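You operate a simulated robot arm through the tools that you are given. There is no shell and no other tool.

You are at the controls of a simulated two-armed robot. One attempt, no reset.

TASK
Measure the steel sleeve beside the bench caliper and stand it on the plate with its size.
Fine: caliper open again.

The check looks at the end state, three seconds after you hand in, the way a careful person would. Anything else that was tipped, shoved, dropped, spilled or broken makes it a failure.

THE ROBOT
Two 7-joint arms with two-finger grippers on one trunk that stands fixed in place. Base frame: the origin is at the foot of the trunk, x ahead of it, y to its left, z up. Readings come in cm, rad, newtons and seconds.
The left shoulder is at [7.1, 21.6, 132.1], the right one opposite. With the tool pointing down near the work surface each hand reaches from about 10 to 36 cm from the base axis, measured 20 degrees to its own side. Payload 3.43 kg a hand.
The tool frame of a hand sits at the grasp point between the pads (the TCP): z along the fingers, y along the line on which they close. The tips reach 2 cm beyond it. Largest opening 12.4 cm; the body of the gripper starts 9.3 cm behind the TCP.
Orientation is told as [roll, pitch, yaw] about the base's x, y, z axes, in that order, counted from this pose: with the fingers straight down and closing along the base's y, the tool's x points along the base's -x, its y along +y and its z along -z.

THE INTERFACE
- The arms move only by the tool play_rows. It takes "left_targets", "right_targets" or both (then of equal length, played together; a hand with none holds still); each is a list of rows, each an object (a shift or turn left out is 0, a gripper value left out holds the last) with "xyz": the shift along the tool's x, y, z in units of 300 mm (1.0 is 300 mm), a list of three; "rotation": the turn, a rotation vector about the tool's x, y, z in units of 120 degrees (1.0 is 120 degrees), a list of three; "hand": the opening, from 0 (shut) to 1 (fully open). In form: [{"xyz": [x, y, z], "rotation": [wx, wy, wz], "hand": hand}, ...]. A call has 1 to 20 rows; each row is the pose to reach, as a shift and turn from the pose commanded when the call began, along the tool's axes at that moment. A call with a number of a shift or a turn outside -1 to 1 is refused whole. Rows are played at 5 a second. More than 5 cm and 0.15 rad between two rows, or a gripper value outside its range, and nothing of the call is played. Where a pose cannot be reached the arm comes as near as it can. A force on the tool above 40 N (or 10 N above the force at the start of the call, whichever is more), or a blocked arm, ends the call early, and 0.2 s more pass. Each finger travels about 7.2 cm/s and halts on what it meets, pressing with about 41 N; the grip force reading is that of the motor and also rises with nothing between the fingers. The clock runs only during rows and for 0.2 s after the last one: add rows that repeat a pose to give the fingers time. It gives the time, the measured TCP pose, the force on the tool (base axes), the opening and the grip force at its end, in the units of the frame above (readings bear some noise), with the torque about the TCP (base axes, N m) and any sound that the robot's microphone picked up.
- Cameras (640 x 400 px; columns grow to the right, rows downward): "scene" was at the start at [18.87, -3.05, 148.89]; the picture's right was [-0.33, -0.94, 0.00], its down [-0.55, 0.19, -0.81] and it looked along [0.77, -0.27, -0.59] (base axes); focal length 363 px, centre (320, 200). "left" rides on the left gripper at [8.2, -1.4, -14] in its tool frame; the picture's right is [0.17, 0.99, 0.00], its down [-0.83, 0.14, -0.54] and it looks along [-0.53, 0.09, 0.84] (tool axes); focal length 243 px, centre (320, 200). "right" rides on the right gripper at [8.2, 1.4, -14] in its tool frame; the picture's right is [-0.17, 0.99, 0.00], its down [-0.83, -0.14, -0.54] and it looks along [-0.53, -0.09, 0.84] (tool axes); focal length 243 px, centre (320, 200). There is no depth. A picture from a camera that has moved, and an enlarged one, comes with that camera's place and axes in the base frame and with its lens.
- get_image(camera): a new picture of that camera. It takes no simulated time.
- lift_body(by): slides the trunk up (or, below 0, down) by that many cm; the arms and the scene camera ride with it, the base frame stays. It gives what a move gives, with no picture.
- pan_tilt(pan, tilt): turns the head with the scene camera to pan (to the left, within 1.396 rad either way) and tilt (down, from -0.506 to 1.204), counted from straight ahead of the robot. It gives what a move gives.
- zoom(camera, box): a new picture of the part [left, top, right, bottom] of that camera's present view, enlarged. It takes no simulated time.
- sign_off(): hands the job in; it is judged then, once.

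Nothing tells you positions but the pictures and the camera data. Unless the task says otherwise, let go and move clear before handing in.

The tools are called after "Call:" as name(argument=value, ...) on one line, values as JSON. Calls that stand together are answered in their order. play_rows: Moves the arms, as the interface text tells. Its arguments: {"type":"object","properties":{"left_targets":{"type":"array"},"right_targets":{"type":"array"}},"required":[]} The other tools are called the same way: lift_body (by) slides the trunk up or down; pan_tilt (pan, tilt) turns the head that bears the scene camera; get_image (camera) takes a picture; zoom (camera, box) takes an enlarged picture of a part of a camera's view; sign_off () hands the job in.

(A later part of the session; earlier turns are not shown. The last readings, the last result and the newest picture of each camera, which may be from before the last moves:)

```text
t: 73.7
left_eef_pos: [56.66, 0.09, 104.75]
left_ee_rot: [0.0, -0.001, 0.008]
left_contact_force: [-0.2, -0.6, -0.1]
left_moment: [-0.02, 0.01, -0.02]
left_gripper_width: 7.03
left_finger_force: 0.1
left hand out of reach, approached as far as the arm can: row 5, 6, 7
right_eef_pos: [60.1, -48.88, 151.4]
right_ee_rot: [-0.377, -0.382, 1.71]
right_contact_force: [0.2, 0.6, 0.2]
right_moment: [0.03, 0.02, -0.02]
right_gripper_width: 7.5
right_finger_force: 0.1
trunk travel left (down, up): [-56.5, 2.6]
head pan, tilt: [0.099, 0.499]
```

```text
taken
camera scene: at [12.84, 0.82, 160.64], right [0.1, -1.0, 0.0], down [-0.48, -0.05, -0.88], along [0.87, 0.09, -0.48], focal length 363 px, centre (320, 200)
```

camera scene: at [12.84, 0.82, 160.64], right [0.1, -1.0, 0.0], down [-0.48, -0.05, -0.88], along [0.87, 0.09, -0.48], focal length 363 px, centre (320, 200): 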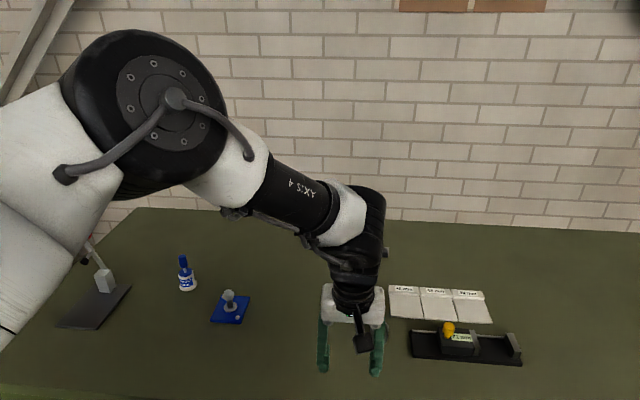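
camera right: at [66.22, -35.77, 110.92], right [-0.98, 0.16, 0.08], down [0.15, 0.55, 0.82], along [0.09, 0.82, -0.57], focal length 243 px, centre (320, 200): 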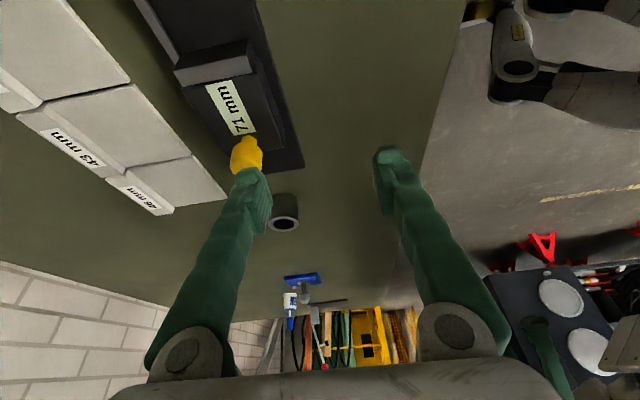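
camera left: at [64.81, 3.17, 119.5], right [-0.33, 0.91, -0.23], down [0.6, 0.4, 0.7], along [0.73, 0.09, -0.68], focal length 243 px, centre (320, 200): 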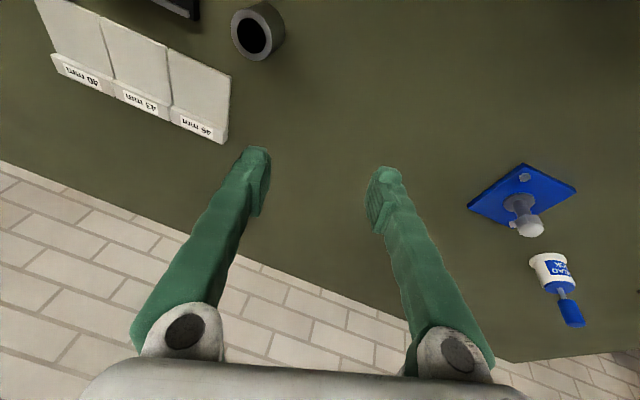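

Interesting: raising the trunk moves the head back as well, and the right arm re-bent itself high up. The left reached [56.7, 0, 105] pointing down. I look at the right arm's new posture.

Call:
pan_tilt(pan=-0.7, tilt=0.3)

Call:
get_image(camera="scene")

```text
t: 74.8
left_eef_pos: [56.64, -0.02, 104.75]
left_ee_rot: [-0.003, -0.004, 0.006]
left_contact_force: [-0.2, 0.5, -0.8]
left_moment: [-0.02, -0.02, 0.0]
left_gripper_width: 7.01
left_finger_force: 0.1
right_eef_pos: [60.26, -48.83, 151.37]
right_ee_rot: [-0.375, -0.383, 1.709]
right_contact_force: [0.6, 0.9, -0.1]
right_moment: [-0.02, 0.0, -0.04]
right_gripper_width: 7.51
right_finger_force: 0.1
trunk travel left (down, up): [-56.5, 2.6]
head pan, tilt: [-0.7, 0.3]
```

```text
taken
camera scene: at [10.95, -6.14, 162.48], right [-0.64, -0.77, 0.0], down [-0.23, 0.19, -0.96], along [0.73, -0.61, -0.3], focal length 363 px, centre (320, 200)
```

scene: 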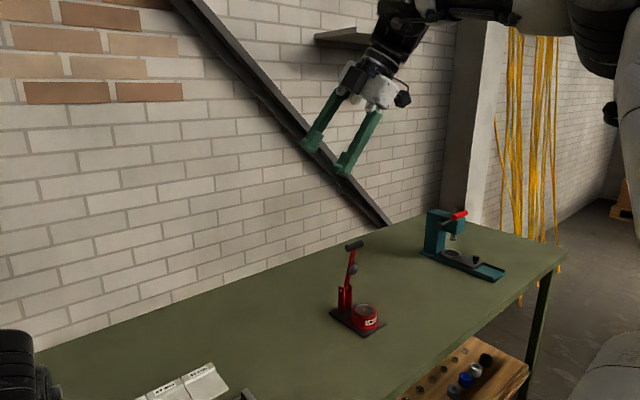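

Both arms are clear of everything. I test the left hand with a yaw of -0.5 (fingers pointing down, palm turned) to see if forward reach improves.

Call:
play_rows(left_targets=[{"rotation": [0, 0, 0.06]}, {"rotation": [0, 0, 0.12]}, {"rotation": [0, 0, 0.18]}, {"rotation": [0, 0, 0.24]}, {"xyz": [-0.1, 0, 0], "rotation": [0, 0, 0.24]}, {"xyz": [-0.2, 0, 0], "rotation": [0, 0, 0.24]}, {"xyz": [-0.2, 0, 0], "rotation": [0, 0, 0.24]}])

```text
t: 75.7
left_eef_pos: [44.65, 0.13, 101.52]
left_ee_rot: [-0.082, 0.149, -0.223]
left_contact_force: [-0.6, -0.2, 0.1]
left_moment: [-0.04, 0.0, 0.01]
left_gripper_width: 7.03
left_finger_force: 0.1
left hand out of reach, approached as far as the arm can: row 1, 2, 3, 4
right_eef_pos: [60.24, -48.89, 151.37]
right_ee_rot: [-0.373, -0.382, 1.71]
right_contact_force: [0.9, 0.0, 0.0]
right_moment: [-0.02, 0.01, -0.01]
right_gripper_width: 7.49
right_finger_force: 0.0
trunk travel left (down, up): [-56.5, 2.6]
head pan, tilt: [-0.7, 0.3]
stopped in row 4 (left hand): the arm was blocked; the commanded pose is now the measured one
```

Negative yaw makes it worse, so this bend wants positive yaw. I turn the left hand to yaw of about +0.6 instead.

Call:
play_rows(left_targets=[{"rotation": [-0.004, -0.01, -0.065]}, {"rotation": [-0.008, -0.02, -0.13]}, {"rotation": [-0.012, -0.03, -0.195]}, {"rotation": [-0.016, -0.04, -0.26]}, {"rotation": [-0.02, -0.05, -0.325]}, {"rotation": [-0.024, -0.062, -0.392]}, {"rotation": [-0.024, -0.062, -0.392]}])

```text
t: 77.3
left_eef_pos: [44.49, -0.1, 101.56]
left_ee_rot: [0.051, 0.02, 0.593]
left_contact_force: [0.1, 0.4, 0.5]
left_moment: [-0.02, 0.02, 0.05]
left_gripper_width: 7.03
left_finger_force: 0.1
right_eef_pos: [60.24, -49.02, 151.43]
right_ee_rot: [-0.374, -0.382, 1.711]
right_contact_force: [-0.3, 0.7, -0.2]
right_moment: [-0.02, -0.01, 0.01]
right_gripper_width: 7.48
right_finger_force: 0.1
trunk travel left (down, up): [-56.5, 2.6]
head pan, tilt: [-0.7, 0.3]
```

Smooth, with no reach warning. I now extend forward with this yaw toward [68, -5, 104].

Call:
play_rows(left_targets=[{"xyz": [-0.095, -0.0975, -0.03]}, {"xyz": [-0.19, -0.195, -0.06]}, {"xyz": [-0.285, -0.2925, -0.1]}, {"xyz": [-0.38, -0.39, -0.1]}, {"xyz": [-0.475, -0.4875, -0.1]}, {"xyz": [-0.57, -0.585, -0.1]}, {"xyz": [-0.57, -0.585, -0.1]}])

Call:
pan_tilt(pan=0.0, tilt=0.55)

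Call:
get_image(camera="scene")

```text
t: 78.9
left_eef_pos: [62.93, -0.12, 104.01]
left_ee_rot: [0.045, 0.027, 0.615]
left_contact_force: [0.0, -0.4, -0.1]
left_moment: [0.0, 0.01, 0.01]
left_gripper_width: 6.99
left_finger_force: 0.0
left hand out of reach, approached as far as the arm can: row 5, 6, 7
right_eef_pos: [60.24, -48.99, 151.3]
right_ee_rot: [-0.377, -0.382, 1.709]
right_contact_force: [-0.3, -0.1, -0.2]
right_moment: [-0.01, 0.03, 0.02]
right_gripper_width: 7.49
right_finger_force: 0.0
trunk travel left (down, up): [-56.5, 2.6]
head pan, tilt: [-0.7, 0.3]
```

```text
t: 79.9
left_eef_pos: [62.73, -0.18, 103.84]
left_ee_rot: [0.048, 0.024, 0.615]
left_contact_force: [-0.1, 1.4, 0.1]
left_moment: [0.03, -0.01, 0.02]
left_gripper_width: 7.0
left_finger_force: 0.0
right_eef_pos: [60.11, -48.93, 151.2]
right_ee_rot: [-0.375, -0.381, 1.71]
right_contact_force: [0.6, -0.4, -0.1]
right_moment: [0.0, 0.0, 0.01]
right_gripper_width: 7.5
right_finger_force: 0.0
trunk travel left (down, up): [-56.5, 2.6]
head pan, tilt: [0.0, 0.55]
```

```text
taken
camera scene: at [12.78, -0.14, 160.18], right [0.0, -1.0, 0.0], down [-0.52, 0.0, -0.85], along [0.85, 0.0, -0.52], focal length 363 px, centre (320, 200)
```

scene: 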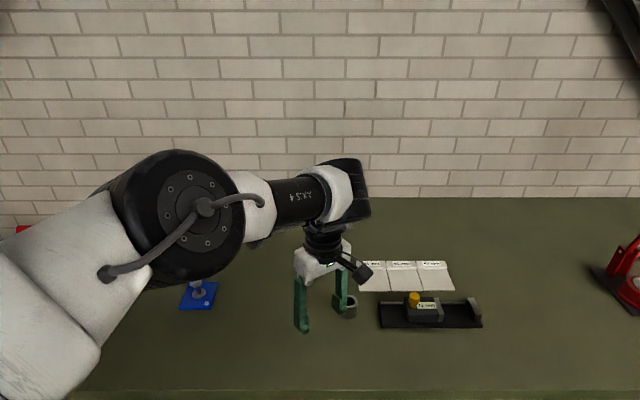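

Reach improves with positive yaw: x = 63 pointing straight down. Turning on to yaw 1.57 also gives the front/back finger grip I want, so I do that now.

Call:
play_rows(left_targets=[{"rotation": [0, 0, -0.065]}, {"rotation": [0, 0, -0.13]}, {"rotation": [0, 0, -0.195]}, {"rotation": [0, 0, -0.26]}, {"rotation": [0, 0, -0.325]}, {"rotation": [0, 0, -0.39]}, {"rotation": [0, 0, -0.456]}, {"rotation": [0, 0, -0.456]}])

```text
t: 81.7
left_eef_pos: [62.46, -0.54, 103.67]
left_ee_rot: [0.051, -0.023, 1.569]
left_contact_force: [-0.2, 0.5, -0.8]
left_moment: [0.0, -0.02, 0.04]
left_gripper_width: 7.01
left_finger_force: 0.1
right_eef_pos: [60.2, -49.02, 151.34]
right_ee_rot: [-0.376, -0.382, 1.709]
right_contact_force: [0.1, 0.3, -0.1]
right_moment: [0.03, 0.02, -0.01]
right_gripper_width: 7.52
right_finger_force: 0.1
trunk travel left (down, up): [-56.5, 2.6]
head pan, tilt: [0.0, 0.55]
```

Fully reachable. I level the last bit of roll and move over the sleeve at [74, -7.1, 104].

Call:
play_rows(left_targets=[{"xyz": [0.055, -0.096, 0], "rotation": [0.012, 0.005, 0]}, {"xyz": [0.11, -0.19, 0], "rotation": [0.024, 0.011, 0]}, {"xyz": [0.165, -0.287, 0], "rotation": [0.024, 0.011, 0]}, {"xyz": [0.22, -0.383, 0], "rotation": [0.024, 0.011, 0]}, {"xyz": [0.22, -0.383, 0], "rotation": [0.024, 0.011, 0]}])

Call:
get_image(camera="scene")

Call:
get_image(camera="left")

```text
t: 82.9
left_eef_pos: [64.35, -1.2, 103.97]
left_ee_rot: [-0.004, -0.001, 1.567]
left_contact_force: [-0.3, 0.5, 0.2]
left_moment: [0.01, -0.02, 0.05]
left_gripper_width: 6.99
left_finger_force: 0.1
left hand out of reach, approached as far as the arm can: row 1, 2, 3, 4, 5
right_eef_pos: [60.12, -49.06, 151.39]
right_ee_rot: [-0.375, -0.382, 1.708]
right_contact_force: [1.0, 0.0, -0.2]
right_moment: [-0.02, 0.01, 0.03]
right_gripper_width: 7.49
right_finger_force: 0.0
trunk travel left (down, up): [-56.5, 2.6]
head pan, tilt: [0.0, 0.55]
```

```text
taken
camera scene: at [12.79, -0.15, 160.18], right [0.0, -1.0, 0.0], down [-0.52, 0.0, -0.85], along [0.85, 0.0, -0.52], focal length 363 px, centre (320, 200)
```

scene: 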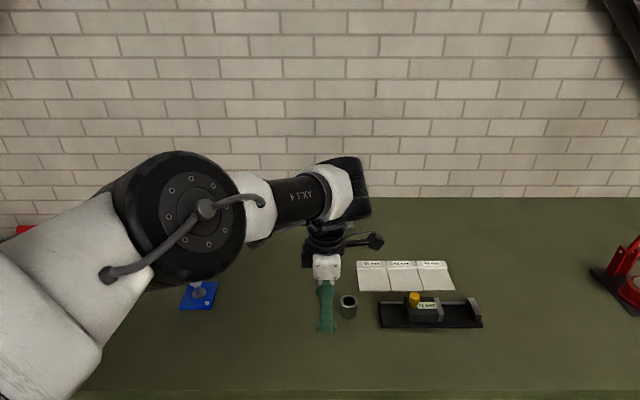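

```text
taken
camera left: at [65.66, -9.45, 118.01], right [-0.99, -0.16, 0.0], down [-0.14, 0.83, 0.54], along [-0.08, 0.53, -0.84], focal length 243 px, centre (320, 200)
```

left: 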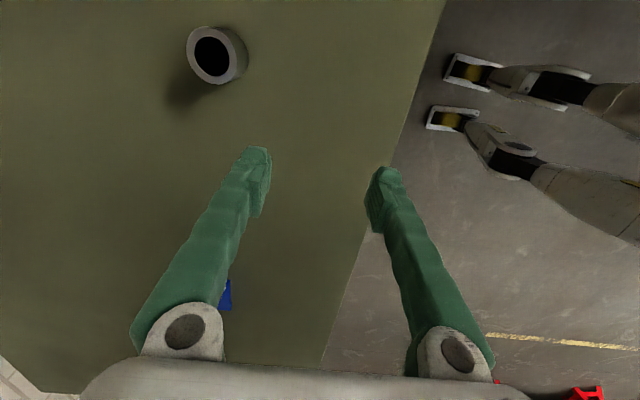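

The left arm now behaves predictably; it simply needs its shoulder nearer, so a lower trunk is better. Before moving the trunk again I check how the right arm is bent, because it shifted during the last lift.

Call:
pan_tilt(pan=-1.25, tilt=0.2)

Call:
get_image(camera="scene")

Call:
pan_tilt(pan=1.25, tilt=0.3)

Call:
get_image(camera="scene")

```text
t: 84.4
left_eef_pos: [64.18, -1.25, 103.68]
left_ee_rot: [-0.001, -0.002, 1.568]
left_contact_force: [-0.3, -0.6, -0.3]
left_moment: [0.02, 0.02, -0.02]
left_gripper_width: 7.0
left_finger_force: 0.1
right_eef_pos: [60.14, -48.96, 151.41]
right_ee_rot: [-0.375, -0.383, 1.709]
right_contact_force: [0.7, 0.6, 0.1]
right_moment: [0.0, 0.01, 0.0]
right_gripper_width: 7.48
right_finger_force: 0.2
trunk travel left (down, up): [-56.5, 2.6]
head pan, tilt: [-1.25, 0.201]
```

```text
taken
camera scene: at [6.76, -8.98, 163.4], right [-0.95, -0.32, 0.0], down [-0.06, 0.19, -0.98], along [0.31, -0.93, -0.2], focal length 363 px, centre (320, 200)
```

scene: 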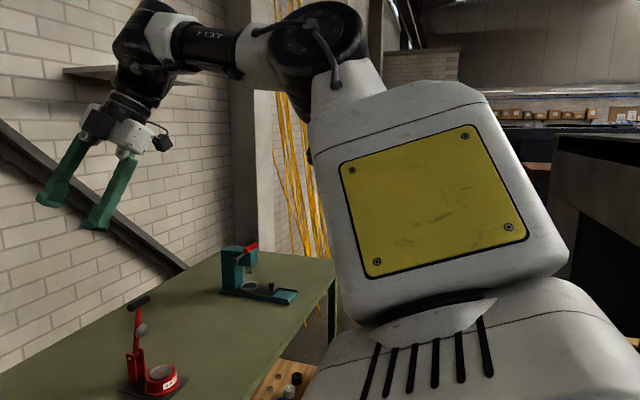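

```text
t: 86.6
left_eef_pos: [64.22, -1.22, 103.87]
left_ee_rot: [-0.002, 0.0, 1.566]
left_contact_force: [0.2, -0.3, -0.1]
left_moment: [-0.02, 0.0, 0.01]
left_gripper_width: 7.0
left_finger_force: 0.0
right_eef_pos: [60.24, -48.94, 151.44]
right_ee_rot: [-0.375, -0.381, 1.709]
right_contact_force: [0.0, -0.6, 0.4]
right_moment: [-0.03, 0.02, 0.0]
right_gripper_width: 7.52
right_finger_force: 0.0
trunk travel left (down, up): [-56.5, 2.6]
head pan, tilt: [1.25, 0.3]
```

```text
taken
camera scene: at [6.76, 8.72, 162.48], right [0.95, -0.32, 0.0], down [-0.09, -0.28, -0.96], along [0.3, 0.91, -0.3], focal length 363 px, centre (320, 200)
```

scene: 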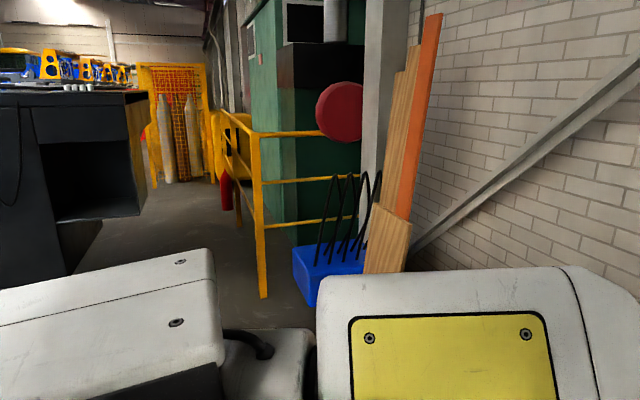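

The right arm is now elbow-up too, like the left, so it may reach the middle much better. I straighten it (pointing down, yaw 1.57) while lowering it to about z 131.

Call:
play_rows(right_targets=[{"xyz": [0.05, 0.045, 0.115], "rotation": [-0.033, 0.038, 0.006]}, {"xyz": [0.1, 0.091, 0.23], "rotation": [-0.066, 0.077, 0.012]}, {"xyz": [0.149, 0.136, 0.346], "rotation": [-0.098, 0.115, 0.018]}, {"xyz": [0.199, 0.182, 0.461], "rotation": [-0.131, 0.154, 0.024]}, {"xyz": [0.249, 0.227, 0.576], "rotation": [-0.164, 0.192, 0.03]}, {"xyz": [0.249, 0.227, 0.576], "rotation": [-0.164, 0.192, 0.03]}])

Call:
pan_tilt(pan=-0.7, tilt=0.4)

Call:
get_image(camera="scene")

```text
t: 88.0
left_eef_pos: [64.11, -1.26, 103.87]
left_ee_rot: [0.0, -0.001, 1.566]
left_contact_force: [-0.4, -0.1, 0.3]
left_moment: [0.03, -0.01, 0.0]
left_gripper_width: 7.01
left_finger_force: 0.1
right_eef_pos: [58.72, -49.09, 130.91]
right_ee_rot: [-0.005, -0.001, 1.571]
right_contact_force: [-0.7, -0.7, 0.2]
right_moment: [0.0, -0.06, 0.01]
right_gripper_width: 7.52
right_finger_force: 0.1
right hand out of reach, approached as far as the arm can: row 1, 4, 5, 6
trunk travel left (down, up): [-56.5, 2.6]
head pan, tilt: [1.25, 0.3]
```

```text
t: 89.9
left_eef_pos: [64.25, -1.3, 103.94]
left_ee_rot: [0.0, 0.0, 1.564]
left_contact_force: [-0.3, 0.0, -0.3]
left_moment: [-0.01, 0.04, 0.0]
left_gripper_width: 7.01
left_finger_force: 0.1
right_eef_pos: [58.69, -49.05, 130.84]
right_ee_rot: [-0.006, 0.0, 1.574]
right_contact_force: [-0.7, 0.0, 0.1]
right_moment: [-0.02, 0.0, 0.0]
right_gripper_width: 7.5
right_finger_force: 0.1
trunk travel left (down, up): [-56.5, 2.6]
head pan, tilt: [-0.7, 0.4]
```

```text
taken
camera scene: at [10.88, -6.09, 161.55], right [-0.64, -0.77, 0.0], down [-0.3, 0.25, -0.92], along [0.7, -0.59, -0.39], focal length 363 px, centre (320, 200)
```

scene: 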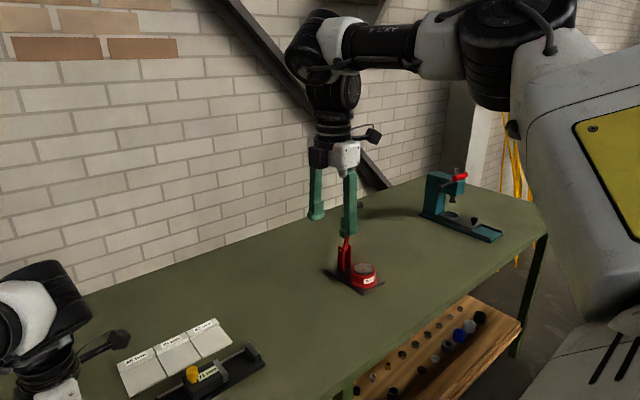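

The right arm hangs cleanly from an elbow-up bend. I move it toward the jaw gap area, [62, -27, 112], and see how it reaches.

Call:
play_rows(right_targets=[{"xyz": [-0.09, -0.014, 0.08]}, {"xyz": [-0.18, -0.028, 0.16]}, {"xyz": [-0.27, -0.042, 0.24]}, {"xyz": [-0.36, -0.056, 0.32]}, {"xyz": [-0.45, -0.07, 0.4]}, {"xyz": [-0.54, -0.084, 0.48]}, {"xyz": [-0.64, -0.098, 0.56]}, {"xyz": [-0.733, -0.11, 0.633]}, {"xyz": [-0.733, -0.11, 0.633]}])

Call:
get_image(camera="scene")

```text
t: 91.9
left_eef_pos: [64.17, -1.18, 103.7]
left_ee_rot: [-0.001, 0.0, 1.565]
left_contact_force: [-0.7, 1.0, 0.7]
left_moment: [-0.02, 0.0, -0.02]
left_gripper_width: 7.01
left_finger_force: 0.1
right_eef_pos: [58.2, -30.68, 113.34]
right_ee_rot: [-0.005, -0.004, 1.572]
right_contact_force: [0.0, -0.5, -0.5]
right_moment: [0.01, -0.01, -0.03]
right_gripper_width: 7.51
right_finger_force: 0.0
right hand out of reach, approached as far as the arm can: row 5, 6, 7, 8, 9
trunk travel left (down, up): [-56.5, 2.6]
head pan, tilt: [-0.7, 0.4]
```

```text
taken
camera scene: at [10.89, -6.11, 161.55], right [-0.64, -0.76, 0.0], down [-0.3, 0.25, -0.92], along [0.7, -0.59, -0.39], focal length 363 px, centre (320, 200)
```

scene: 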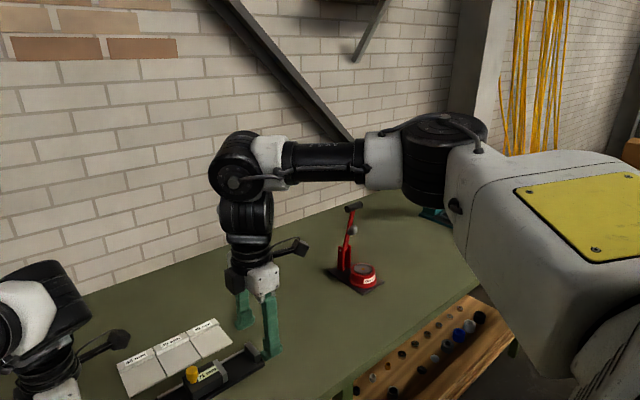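

The right arm again swings its elbow outward, so the left arm stays the better choice. I test leaning the left hand so the fingers point toward the right, with the wrist on the left side.

Call:
play_rows(left_targets=[{"rotation": [0, 0.06, 0]}, {"rotation": [0, 0.12, 0]}, {"rotation": [0, 0.18, 0]}, {"rotation": [0, 0.239, 0]}, {"rotation": [0, 0.239, 0]}])

Call:
pan_tilt(pan=0.0, tilt=0.55)

Call:
get_image(camera="scene")

```text
t: 93.1
left_eef_pos: [64.09, -2.14, 104.01]
left_ee_rot: [-0.006, 0.499, 1.542]
left_contact_force: [0.7, 0.0, 0.2]
left_moment: [0.0, -0.02, 0.02]
left_gripper_width: 7.01
left_finger_force: 0.0
right_eef_pos: [58.28, -30.69, 113.49]
right_ee_rot: [-0.002, -0.003, 1.573]
right_contact_force: [-0.5, -0.1, -0.8]
right_moment: [0.0, -0.02, 0.0]
right_gripper_width: 7.49
right_finger_force: 0.0
trunk travel left (down, up): [-56.5, 2.6]
head pan, tilt: [-0.7, 0.4]
```

```text
t: 94.2
left_eef_pos: [64.1, -2.11, 103.84]
left_ee_rot: [-0.003, 0.495, 1.545]
left_contact_force: [0.7, 0.4, 0.3]
left_moment: [0.0, -0.02, -0.02]
left_gripper_width: 7.0
left_finger_force: 0.0
right_eef_pos: [58.17, -30.8, 113.43]
right_ee_rot: [-0.005, -0.004, 1.573]
right_contact_force: [-0.2, -0.7, -0.6]
right_moment: [0.01, -0.02, 0.01]
right_gripper_width: 7.48
right_finger_force: 0.1
trunk travel left (down, up): [-56.5, 2.6]
head pan, tilt: [0.0, 0.55]
```

```text
taken
camera scene: at [12.79, -0.15, 160.18], right [0.0, -1.0, 0.0], down [-0.52, 0.0, -0.85], along [0.85, 0.0, -0.52], focal length 363 px, centre (320, 200)
```

scene: 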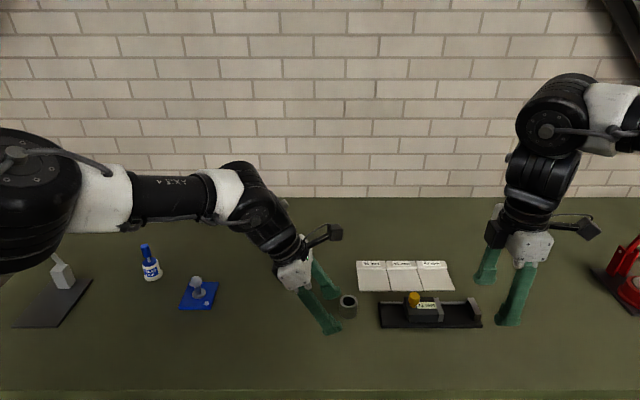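

That lean works with no reach warning and holds the camera well clear. I extend to hover above the sleeve at [74, -7.1, 101].

Call:
play_rows(left_targets=[{"xyz": [0.023, -0.084, 0.041]}, {"xyz": [0.046, -0.167, 0.082]}, {"xyz": [0.069, -0.25, 0.123]}, {"xyz": [0.091, -0.334, 0.164]}, {"xyz": [0.091, -0.334, 0.164]}])

Call:
get_image(camera="scene")

Call:
get_image(camera="left")

```text
t: 95.4
left_eef_pos: [70.36, -5.31, 101.99]
left_ee_rot: [-0.005, 0.497, 1.544]
left_contact_force: [-0.1, -0.1, 0.8]
left_moment: [0.01, -0.01, -0.01]
left_gripper_width: 7.03
left_finger_force: 0.2
left hand out of reach, approached as far as the arm can: row 3, 4, 5
right_eef_pos: [58.36, -30.84, 113.53]
right_ee_rot: [-0.004, -0.003, 1.575]
right_contact_force: [1.6, -0.6, -0.8]
right_moment: [0.02, -0.01, -0.03]
right_gripper_width: 7.5
right_finger_force: 0.0
trunk travel left (down, up): [-56.5, 2.6]
head pan, tilt: [0.0, 0.55]
```

```text
taken
camera scene: at [12.8, -0.23, 160.18], right [0.0, -1.0, 0.0], down [-0.52, 0.0, -0.85], along [0.85, 0.0, -0.52], focal length 363 px, centre (320, 200)
```

scene: 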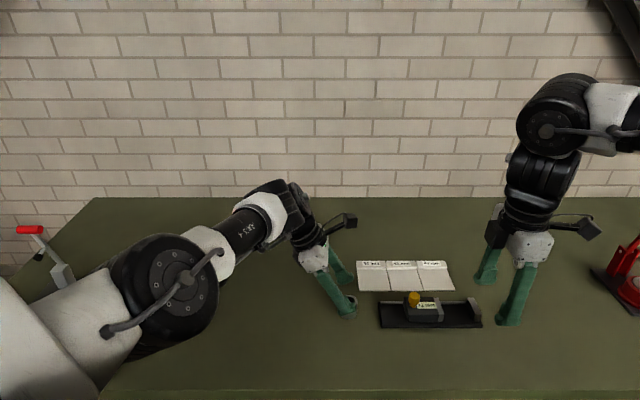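

```text
taken
camera left: at [71.67, -6.03, 118.21], right [-0.99, -0.12, 0.08], down [-0.11, 0.99, 0.08], along [-0.08, 0.07, -0.99], focal length 243 px, centre (320, 200)
```

left: 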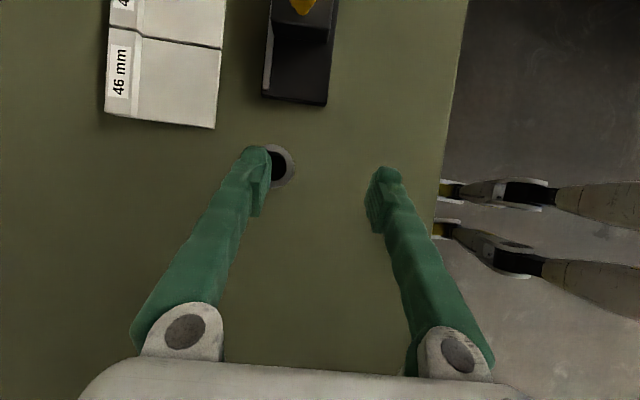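

Still 3–4 cm short, so I want the shoulders lower and further forward. I first raise both hands, with the right also moving out, and then lower the trunk by 15 cm.

Call:
play_rows(left_targets=[{"xyz": [0.023, 0.054, -0.109]}, {"xyz": [0.046, 0.108, -0.218]}, {"xyz": [0.068, 0.163, -0.327]}, {"xyz": [0.091, 0.217, -0.436]}, {"xyz": [0.114, 0.271, -0.545]}, {"xyz": [0.114, 0.271, -0.545]}], right_targets=[{"xyz": [0.08, 0.053, -0.08]}, {"xyz": [0.16, 0.107, -0.16]}, {"xyz": [0.24, 0.16, -0.24]}, {"xyz": [0.32, 0.213, -0.32]}, {"xyz": [0.4, 0.267, -0.4]}, {"xyz": [0.4, 0.267, -0.4]}])

Call:
lift_body(by=-8)

Call:
get_image(camera="scene")

```text
t: 96.8
left_eef_pos: [62.77, -0.34, 117.84]
left_ee_rot: [-0.002, 0.497, 1.547]
left_contact_force: [0.5, 0.1, 0.8]
left_moment: [-0.02, 0.02, -0.06]
left_gripper_width: 7.02
left_finger_force: 0.1
right_eef_pos: [50.11, -42.94, 125.18]
right_ee_rot: [0.001, -0.001, 1.571]
right_contact_force: [-0.5, -0.4, -0.6]
right_moment: [-0.01, 0.07, 0.01]
right_gripper_width: 7.5
right_finger_force: 0.1
trunk travel left (down, up): [-56.5, 2.6]
head pan, tilt: [0.0, 0.55]
```

```text
t: 98.0
left_eef_pos: [62.53, -0.39, 110.19]
left_ee_rot: [-0.006, 0.495, 1.541]
left_contact_force: [0.4, -0.5, 0.5]
left_moment: [-0.03, 0.0, 0.03]
left_gripper_width: 7.0
left_finger_force: 0.1
right_eef_pos: [50.22, -42.6, 117.31]
right_ee_rot: [-0.003, -0.001, 1.574]
right_contact_force: [-0.3, 0.6, 0.6]
right_moment: [0.0, 0.04, -0.03]
right_gripper_width: 7.5
right_finger_force: 0.1
trunk travel left (down, up): [-48.5, 10.6]
head pan, tilt: [0.0, 0.55]
```

```text
taken
camera scene: at [19.16, -0.13, 150.72], right [0.0, -1.0, 0.0], down [-0.52, 0.0, -0.85], along [0.85, 0.0, -0.52], focal length 363 px, centre (320, 200)
```

scene: 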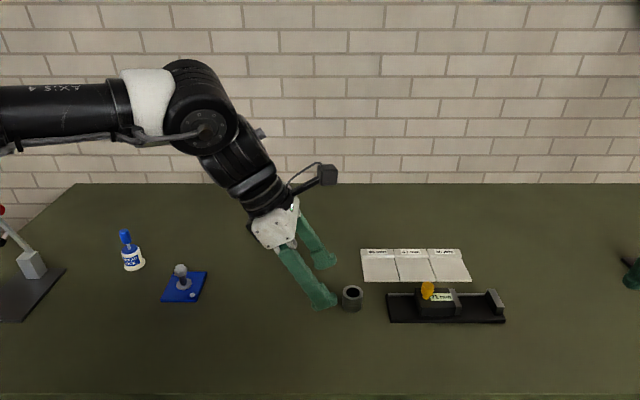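

Both arms rode down cleanly. I lower another 7 cm; the hands stay above z 103, clear of everything.

Call:
lift_body(by=-7)

Call:
play_rows(left_targets=[{"xyz": [0.036, -0.096, 0.02]}, {"xyz": [0.08, -0.19, 0.04]}, {"xyz": [0.125, -0.285, 0.07]}, {"xyz": [0.17, -0.385, 0.12]}, {"xyz": [0.17, -0.385, 0.12]}])

Call:
get_image(camera="scene")

Call:
get_image(camera="left")

```text
t: 99.0
left_eef_pos: [62.48, -0.32, 102.96]
left_ee_rot: [-0.006, 0.495, 1.543]
left_contact_force: [0.0, 0.7, 0.0]
left_moment: [0.0, -0.02, -0.01]
left_gripper_width: 7.02
left_finger_force: 0.1
right_eef_pos: [50.16, -42.8, 110.32]
right_ee_rot: [-0.002, -0.001, 1.572]
right_contact_force: [0.2, -0.6, 0.4]
right_moment: [-0.01, -0.02, -0.02]
right_gripper_width: 7.48
right_finger_force: 0.1
trunk travel left (down, up): [-41.5, 17.6]
head pan, tilt: [0.0, 0.55]
```

```text
t: 100.5
left_eef_pos: [76.83, -2.19, 103.9]
left_ee_rot: [-0.01, 0.532, 1.626]
left_contact_force: [-0.1, 0.2, 0.1]
left_moment: [0.02, 0.01, -0.01]
left_gripper_width: 7.02
left_finger_force: 0.1
right_eef_pos: [50.15, -42.94, 110.37]
right_ee_rot: [-0.001, -0.002, 1.573]
right_contact_force: [0.1, -1.1, -0.5]
right_moment: [0.04, 0.03, -0.01]
right_gripper_width: 7.5
right_finger_force: 0.2
trunk travel left (down, up): [-41.5, 17.6]
head pan, tilt: [0.0, 0.55]
stopped in row 5 (left hand): the arm was blocked; the commanded pose is now the measured one
```

```text
taken
camera scene: at [21.65, -0.4, 143.03], right [0.0, -1.0, 0.0], down [-0.52, 0.0, -0.85], along [0.85, 0.0, -0.52], focal length 363 px, centre (320, 200)
```

scene: 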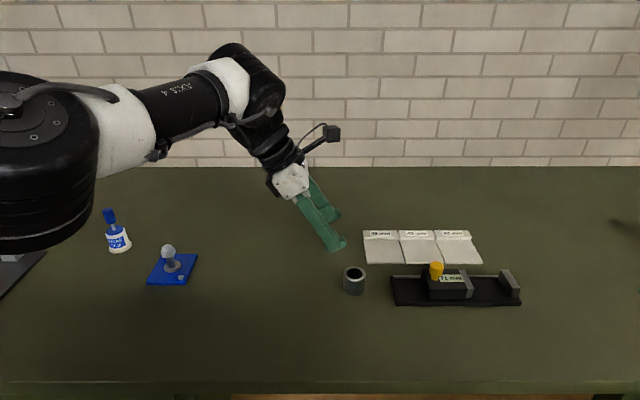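

```text
taken
camera left: at [78.1, -2.17, 120.04], right [-0.98, -0.2, 0.08], down [-0.2, 0.98, 0.04], along [-0.08, 0.03, -1.0], focal length 243 px, centre (320, 200)
```

left: 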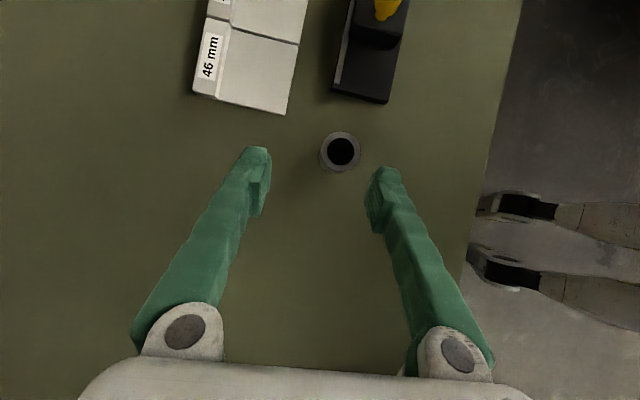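

The arm rearranged its elbow and stopped at [77, -2, 104], with the hand in nearly the right orientation; nothing was touched. The camera now sees the sleeve from above. I make a small corrective step toward it.

Call:
play_rows(left_targets=[{"xyz": [0.016, 0.033, 0.03]}, {"xyz": [0.032, 0.066, 0.06]}, {"xyz": [0.048, 0.099, 0.08]}, {"xyz": [0.048, 0.099, 0.08]}])

Call:
get_image(camera="scene")

Call:
get_image(camera="left")

```text
t: 101.5
left_eef_pos: [73.9, -5.11, 102.36]
left_ee_rot: [-0.008, 0.533, 1.623]
left_contact_force: [0.4, -0.5, 0.5]
left_moment: [0.0, -0.03, 0.0]
left_gripper_width: 7.03
left_finger_force: 0.0
right_eef_pos: [50.21, -42.71, 110.36]
right_ee_rot: [-0.001, 0.0, 1.571]
right_contact_force: [-0.5, 0.6, -0.2]
right_moment: [0.02, 0.01, 0.0]
right_gripper_width: 7.5
right_finger_force: 0.0
trunk travel left (down, up): [-41.5, 17.6]
head pan, tilt: [0.0, 0.55]
```

```text
taken
camera scene: at [21.69, -0.18, 143.02], right [0.0, -1.0, 0.0], down [-0.52, 0.0, -0.85], along [0.85, 0.0, -0.52], focal length 363 px, centre (320, 200)
```

scene: 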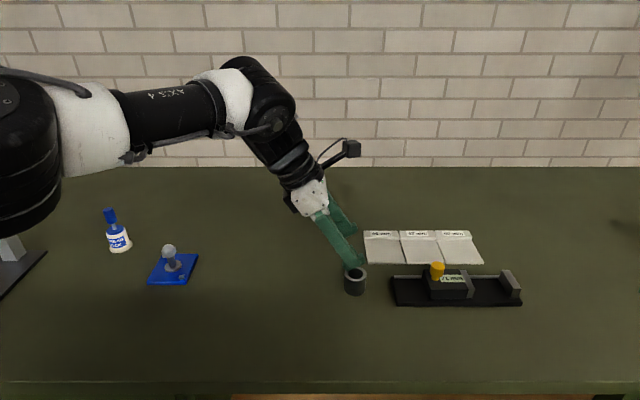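

```text
taken
camera left: at [75.09, -5.09, 118.7], right [-0.98, -0.2, 0.08], down [-0.19, 0.98, 0.04], along [-0.08, 0.03, -1.0], focal length 243 px, centre (320, 200)
```

left: 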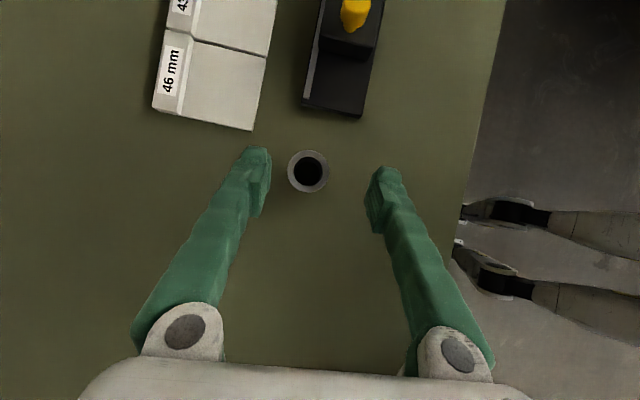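

The left hand is now stable above the sleeve with no reach limits. I zoom in both cameras to pin down the sleeve's centre.

Call:
zoom(camera="scene", box=[310, 220, 530, 320])

Call:
zoom(camera="left", box=[220, 80, 420, 260])

```text
2.91 times, centred on (420, 270) of scene
camera zoom: at [21.69, -0.18, 143.02], right [0.0, -1.0, 0.0], down [-0.52, 0.0, -0.85], along [0.85, 0.0, -0.52], focal length 1057 px, centre (29, -4)
```

zoom: 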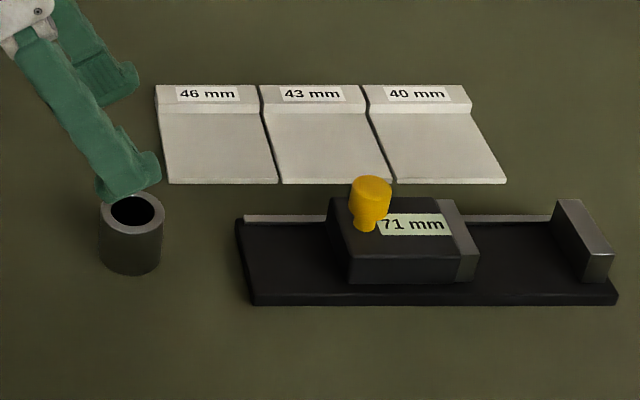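

```text
2.22 times, centred on (320, 170) of left
camera zoom: at [75.09, -5.09, 118.7], right [-0.98, -0.2, 0.08], down [-0.19, 0.98, 0.04], along [-0.08, 0.03, -1.0], focal length 539 px, centre (320, 267)
```

zoom: 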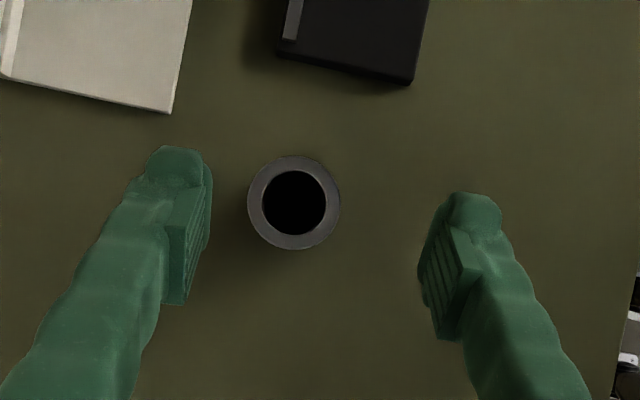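

The scene view puts the sleeve at x of about 73.9 and the hand camera says about 74.7, so I open to 9 cm and servo visually. I descend to z 97.5, with the fingertips just above the sleeve, and look again.

Call:
play_rows(left_targets=[{"xyz": [-0.009, -0.004, 0.058], "hand": 0.726}, {"xyz": [-0.017, -0.009, 0.115], "hand": 0.726}, {"xyz": [-0.026, -0.013, 0.173], "hand": 0.726}, {"xyz": [-0.026, -0.013, 0.173], "hand": 0.726}])

Call:
zoom(camera="left", box=[220, 80, 420, 260])

Call:
zoom(camera="scene", box=[300, 200, 450, 320])

```text
t: 102.5
left_eef_pos: [74.32, -6.94, 97.69]
left_ee_rot: [-0.007, 0.532, 1.622]
left_contact_force: [-0.3, -0.8, -0.6]
left_moment: [0.02, -0.01, -0.01]
left_gripper_width: 9.01
left_finger_force: 0.1
right_eef_pos: [50.22, -42.69, 110.31]
right_ee_rot: [-0.001, 0.001, 1.573]
right_contact_force: [-0.1, 0.0, -0.2]
right_moment: [-0.04, 0.03, 0.0]
right_gripper_width: 7.5
right_finger_force: 0.0
trunk travel left (down, up): [-41.5, 17.6]
head pan, tilt: [0.0, 0.55]
```

```text
2.22 times, centred on (320, 170) of left
camera zoom: at [75.67, -6.82, 113.86], right [-0.98, -0.2, 0.08], down [-0.19, 0.98, 0.04], along [-0.08, 0.03, -1.0], focal length 539 px, centre (320, 267)
```

zoom: 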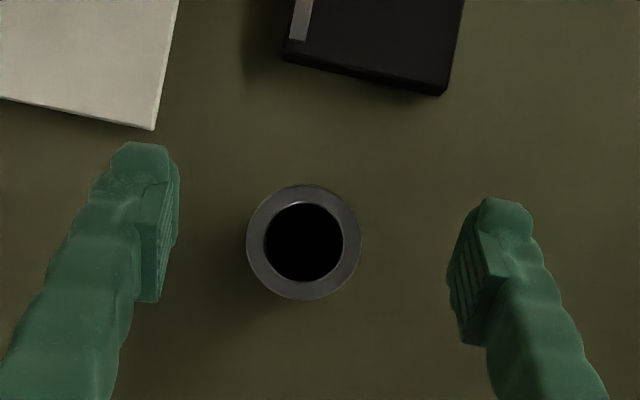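

```text
3.33 times, centred on (375, 260) of scene
camera zoom: at [21.68, -0.14, 143.02], right [0.0, -1.0, 0.0], down [-0.52, 0.0, -0.85], along [0.85, 0.0, -0.52], focal length 1211 px, centre (137, 0)
```

zoom: 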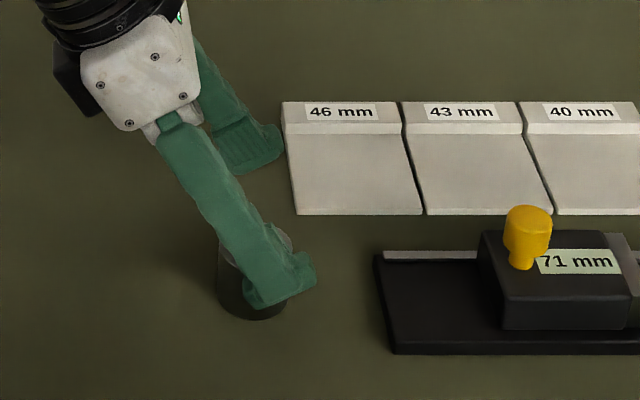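

The hand camera clearly shows the sleeve centre at about (74.7, -7.1), and its size and depth agree with a top near z 94. I move the small offset and descend to z 93.5 with fingers open.

Call:
play_rows(left_targets=[{"xyz": [-0.013, -0.013, 0.025]}, {"xyz": [-0.033, -0.013, 0.062]}, {"xyz": [-0.05, -0.013, 0.093]}, {"xyz": [-0.066, -0.013, 0.124]}, {"xyz": [-0.066, -0.013, 0.124]}])

Call:
zoom(camera="left", box=[220, 80, 420, 260])

Call:
zoom(camera="scene", box=[300, 200, 450, 320])

```text
t: 103.7
left_eef_pos: [74.9, -7.11, 93.3]
left_ee_rot: [-0.01, 0.532, 1.622]
left_contact_force: [-1.0, 0.3, -0.8]
left_moment: [-0.03, 0.0, 0.0]
left_gripper_width: 9.03
left_finger_force: 0.1
right_eef_pos: [50.31, -42.7, 110.36]
right_ee_rot: [0.001, 0.0, 1.572]
right_contact_force: [-0.5, -0.1, 0.5]
right_moment: [-0.02, 0.0, -0.01]
right_gripper_width: 7.51
right_finger_force: 0.1
trunk travel left (down, up): [-41.5, 17.6]
head pan, tilt: [0.0, 0.55]
```

```text
2.22 times, centred on (320, 170) of left
camera zoom: at [76.08, -7.14, 109.57], right [-0.98, -0.2, 0.08], down [-0.19, 0.98, 0.04], along [-0.08, 0.03, -1.0], focal length 539 px, centre (320, 267)
```

zoom: 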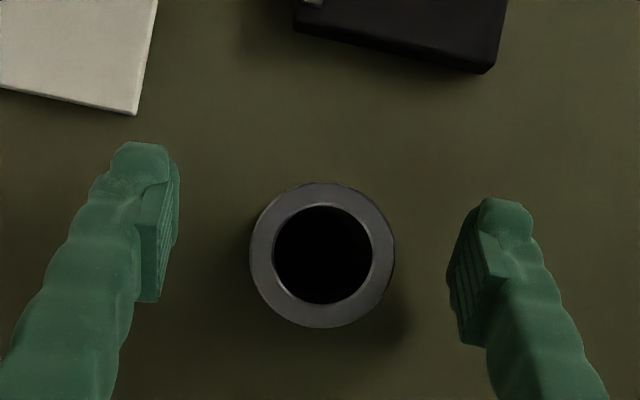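

```text
3.33 times, centred on (375, 260) of scene
camera zoom: at [21.68, -0.18, 143.02], right [0.0, -1.0, 0.0], down [-0.52, 0.0, -0.85], along [0.85, 0.0, -0.52], focal length 1211 px, centre (137, 0)
```

zoom: 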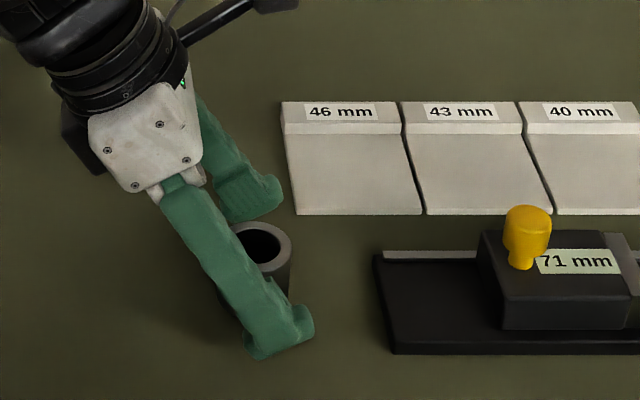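

The sleeve sits right between the fingers. I close gently onto it.

Call:
play_rows(left_targets=[{"hand": 0.6}, {"hand": 0.5}, {"hand": 0.42}, {"hand": 0.36}, {"hand": 0.3}, {"hand": 0.28}, {"hand": 0.28}])

Call:
zoom(camera="left", box=[220, 80, 420, 260])

```text
t: 105.2
left_eef_pos: [74.84, -7.13, 93.42]
left_ee_rot: [-0.009, 0.532, 1.622]
left_contact_force: [0.3, 0.3, -0.6]
left_moment: [0.01, 0.01, 0.01]
left_gripper_width: 4.17
left_finger_force: 41.2
right_eef_pos: [50.21, -42.73, 110.4]
right_ee_rot: [0.0, 0.001, 1.572]
right_contact_force: [0.5, 0.3, -0.1]
right_moment: [0.0, 0.0, 0.0]
right_gripper_width: 7.51
right_finger_force: 0.1
trunk travel left (down, up): [-41.5, 17.6]
head pan, tilt: [0.0, 0.55]
```

```text
2.22 times, centred on (320, 170) of left
camera zoom: at [76.11, -7.08, 109.6], right [-0.98, -0.2, 0.08], down [-0.19, 0.98, 0.04], along [-0.08, 0.03, -1.0], focal length 539 px, centre (320, 267)
```

zoom: 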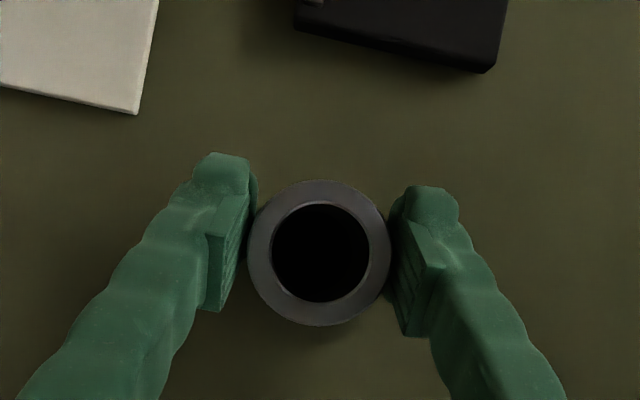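

Gripped, with a reading of 4.17 cm across the soft pads. I lift 7 cm straight up and check the hold.

Call:
play_rows(left_targets=[{"xyz": [0.034, 0, -0.0575]}, {"xyz": [0.068, 0, -0.115]}, {"xyz": [0.101, 0, -0.172]}, {"xyz": [0.118, 0, -0.201]}, {"xyz": [0.118, 0, -0.201]}])

Call:
get_image(camera="left")

Call:
get_image(camera="scene")

```text
t: 106.5
left_eef_pos: [75.07, -6.49, 100.21]
left_ee_rot: [-0.006, 0.532, 1.63]
left_contact_force: [0.1, 0.3, -3.3]
left_moment: [-0.02, -0.02, 0.01]
left_gripper_width: 4.17
left_finger_force: 40.5
right_eef_pos: [50.26, -42.69, 110.06]
right_ee_rot: [-0.001, 0.001, 1.573]
right_contact_force: [0.5, 0.2, -0.1]
right_moment: [-0.01, 0.02, 0.0]
right_gripper_width: 7.5
right_finger_force: 0.1
trunk travel left (down, up): [-41.5, 17.6]
head pan, tilt: [0.0, 0.55]
```

```text
taken
camera left: at [76.36, -6.5, 116.44], right [-0.98, -0.2, 0.08], down [-0.2, 0.98, 0.04], along [-0.09, 0.02, -1.0], focal length 243 px, centre (320, 200)
```

left: 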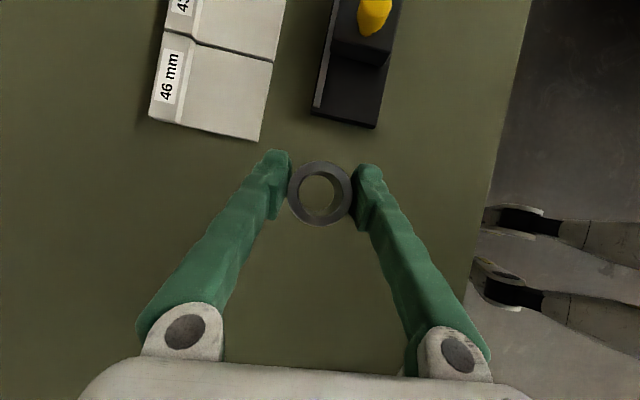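

```text
taken
camera scene: at [21.77, -0.14, 143.01], right [0.0, -1.0, 0.0], down [-0.52, 0.0, -0.85], along [0.85, 0.0, -0.52], focal length 363 px, centre (320, 200)
```

scene: 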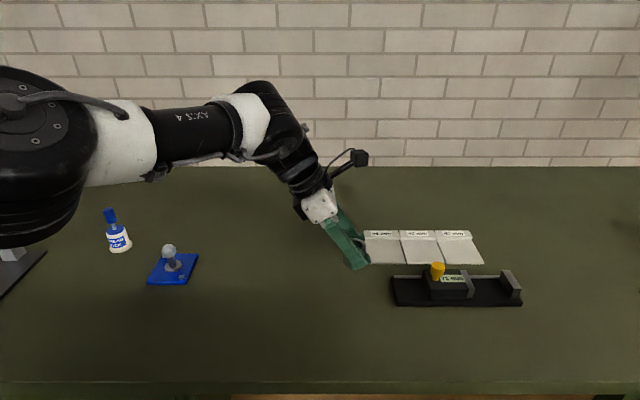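

Lifted cleanly, with the sleeve upright between the fingers. Next I raise to clear the knob and turn the hand toward yaw 2.0, so the wrist lies back toward the left shoulder for reach to the jaw gap.

Call:
play_rows(left_targets=[{"xyz": [0.017, 0, -0.029], "rotation": [0.0224, 0.008, -0.0381]}, {"xyz": [0.034, 0, -0.058], "rotation": [0.0448, 0.016, -0.0762]}, {"xyz": [0.051, 0, -0.086], "rotation": [0.0672, 0.025, -0.1142]}, {"xyz": [0.068, 0, -0.115], "rotation": [0.0896, 0.033, -0.1523]}, {"xyz": [0.068, 0, -0.115], "rotation": [0.0896, 0.033, -0.1523]}])

Call:
get_image(camera="left")

```text
t: 107.7
left_eef_pos: [74.89, -6.95, 104.35]
left_ee_rot: [0.008, 0.601, 2.001]
left_contact_force: [0.0, -0.3, -2.9]
left_moment: [-0.02, 0.0, 0.01]
left_gripper_width: 4.17
left_finger_force: 40.9
right_eef_pos: [50.23, -42.56, 110.13]
right_ee_rot: [-0.002, 0.0, 1.572]
right_contact_force: [-1.1, 0.6, -0.1]
right_moment: [0.0, 0.05, 0.0]
right_gripper_width: 7.51
right_finger_force: 0.1
trunk travel left (down, up): [-41.5, 17.6]
head pan, tilt: [0.0, 0.55]
```

```text
taken
camera left: at [75.7, -5.45, 120.48], right [-0.84, -0.53, 0.1], down [-0.54, 0.84, -0.02], along [-0.07, -0.07, -0.99], focal length 243 px, centre (320, 200)
```

left: 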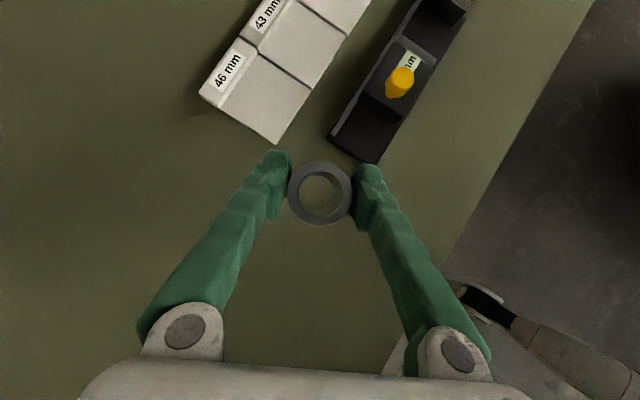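

The wrist turn worked with the sleeve held. I move along above the caliper toward the jaw gap, half the way first.

Call:
play_rows(left_targets=[{"xyz": [0.079, 0.05, 0.046]}, {"xyz": [0.158, 0.101, 0.092]}, {"xyz": [0.237, 0.151, 0.138]}, {"xyz": [0.316, 0.202, 0.184]}, {"xyz": [0.316, 0.202, 0.184]}])

Call:
get_image(camera="left")

Call:
get_image(camera="scene")

```text
t: 108.8
left_eef_pos: [80.49, -10.66, 108.26]
left_ee_rot: [0.039, 0.659, 2.166]
left_contact_force: [0.6, 0.2, -2.5]
left_moment: [0.04, 0.02, -0.03]
left_gripper_width: 4.15
left_finger_force: 40.9
right_eef_pos: [50.23, -42.84, 110.26]
right_ee_rot: [-0.001, -0.001, 1.572]
right_contact_force: [-0.8, 0.9, 0.0]
right_moment: [0.0, -0.02, -0.01]
right_gripper_width: 7.5
right_finger_force: 0.0
trunk travel left (down, up): [-41.5, 17.6]
head pan, tilt: [0.0, 0.55]
stopped in row 5 (left hand): the arm was blocked; the commanded pose is now the measured one
```

```text
taken
camera left: at [80.87, -8.0, 124.27], right [-0.76, -0.64, 0.13], down [-0.65, 0.75, -0.08], along [-0.05, -0.14, -0.99], focal length 243 px, centre (320, 200)
```

left: 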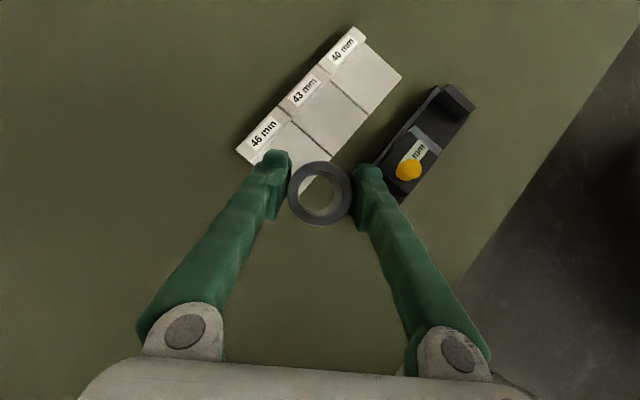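

```text
taken
camera scene: at [21.69, -0.21, 143.02], right [0.0, -1.0, 0.0], down [-0.52, 0.0, -0.85], along [0.85, 0.0, -0.52], focal length 363 px, centre (320, 200)
```

scene: 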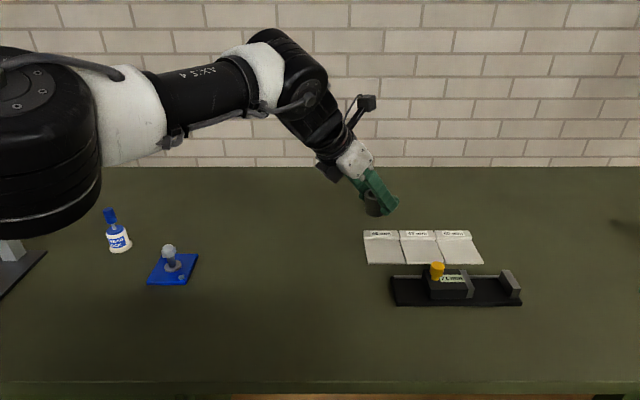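

The left arm was stopped short again near [80, -11, 108], with the sleeve still held well. The jaw gap is too far across for it, but it may serve for the plates. I test a modest move toward the middle plate from here.

Call:
play_rows(left_targets=[{"xyz": [0.057, 0, 0.058]}, {"xyz": [0.113, 0, 0.115]}, {"xyz": [0.17, 0, 0.173]}, {"xyz": [0.17, 0, 0.173]}])

Call:
get_image(camera="left")

Call:
get_image(camera="scene")

```text
t: 109.4
left_eef_pos: [87.86, -7.39, 118.41]
left_ee_rot: [0.525, 0.881, 2.669]
left_contact_force: [0.0, 0.4, -2.5]
left_moment: [0.0, -0.01, 0.0]
left_gripper_width: 4.16
left_finger_force: 40.9
right_eef_pos: [50.35, -42.61, 110.28]
right_ee_rot: [-0.001, 0.0, 1.572]
right_contact_force: [0.7, 0.3, -0.3]
right_moment: [0.01, 0.03, -0.01]
right_gripper_width: 7.49
right_finger_force: 0.0
trunk travel left (down, up): [-41.5, 17.6]
head pan, tilt: [0.0, 0.55]
stopped in row 2 (left hand): the arm was blocked; the commanded pose is now the measured one
```

```text
taken
camera left: at [88.37, 1.49, 131.98], right [-0.63, -0.63, 0.44], down [-0.77, 0.56, -0.3], along [-0.06, -0.53, -0.85], focal length 243 px, centre (320, 200)
```

left: 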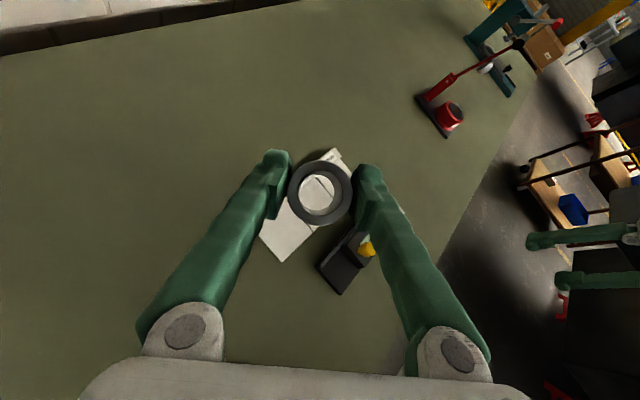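

```text
taken
camera scene: at [21.76, -0.12, 143.01], right [0.0, -1.0, 0.0], down [-0.52, 0.0, -0.85], along [0.85, 0.0, -0.52], focal length 363 px, centre (320, 200)
```

scene: 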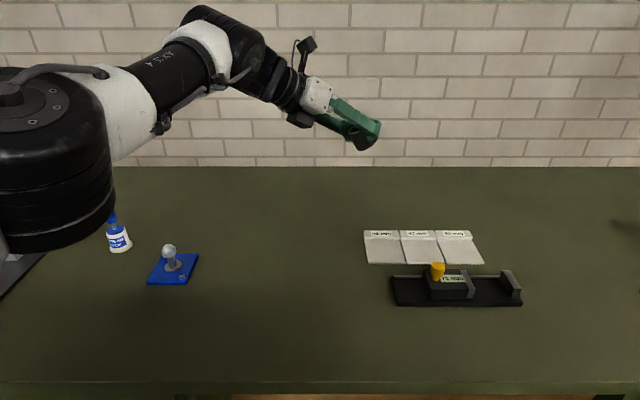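

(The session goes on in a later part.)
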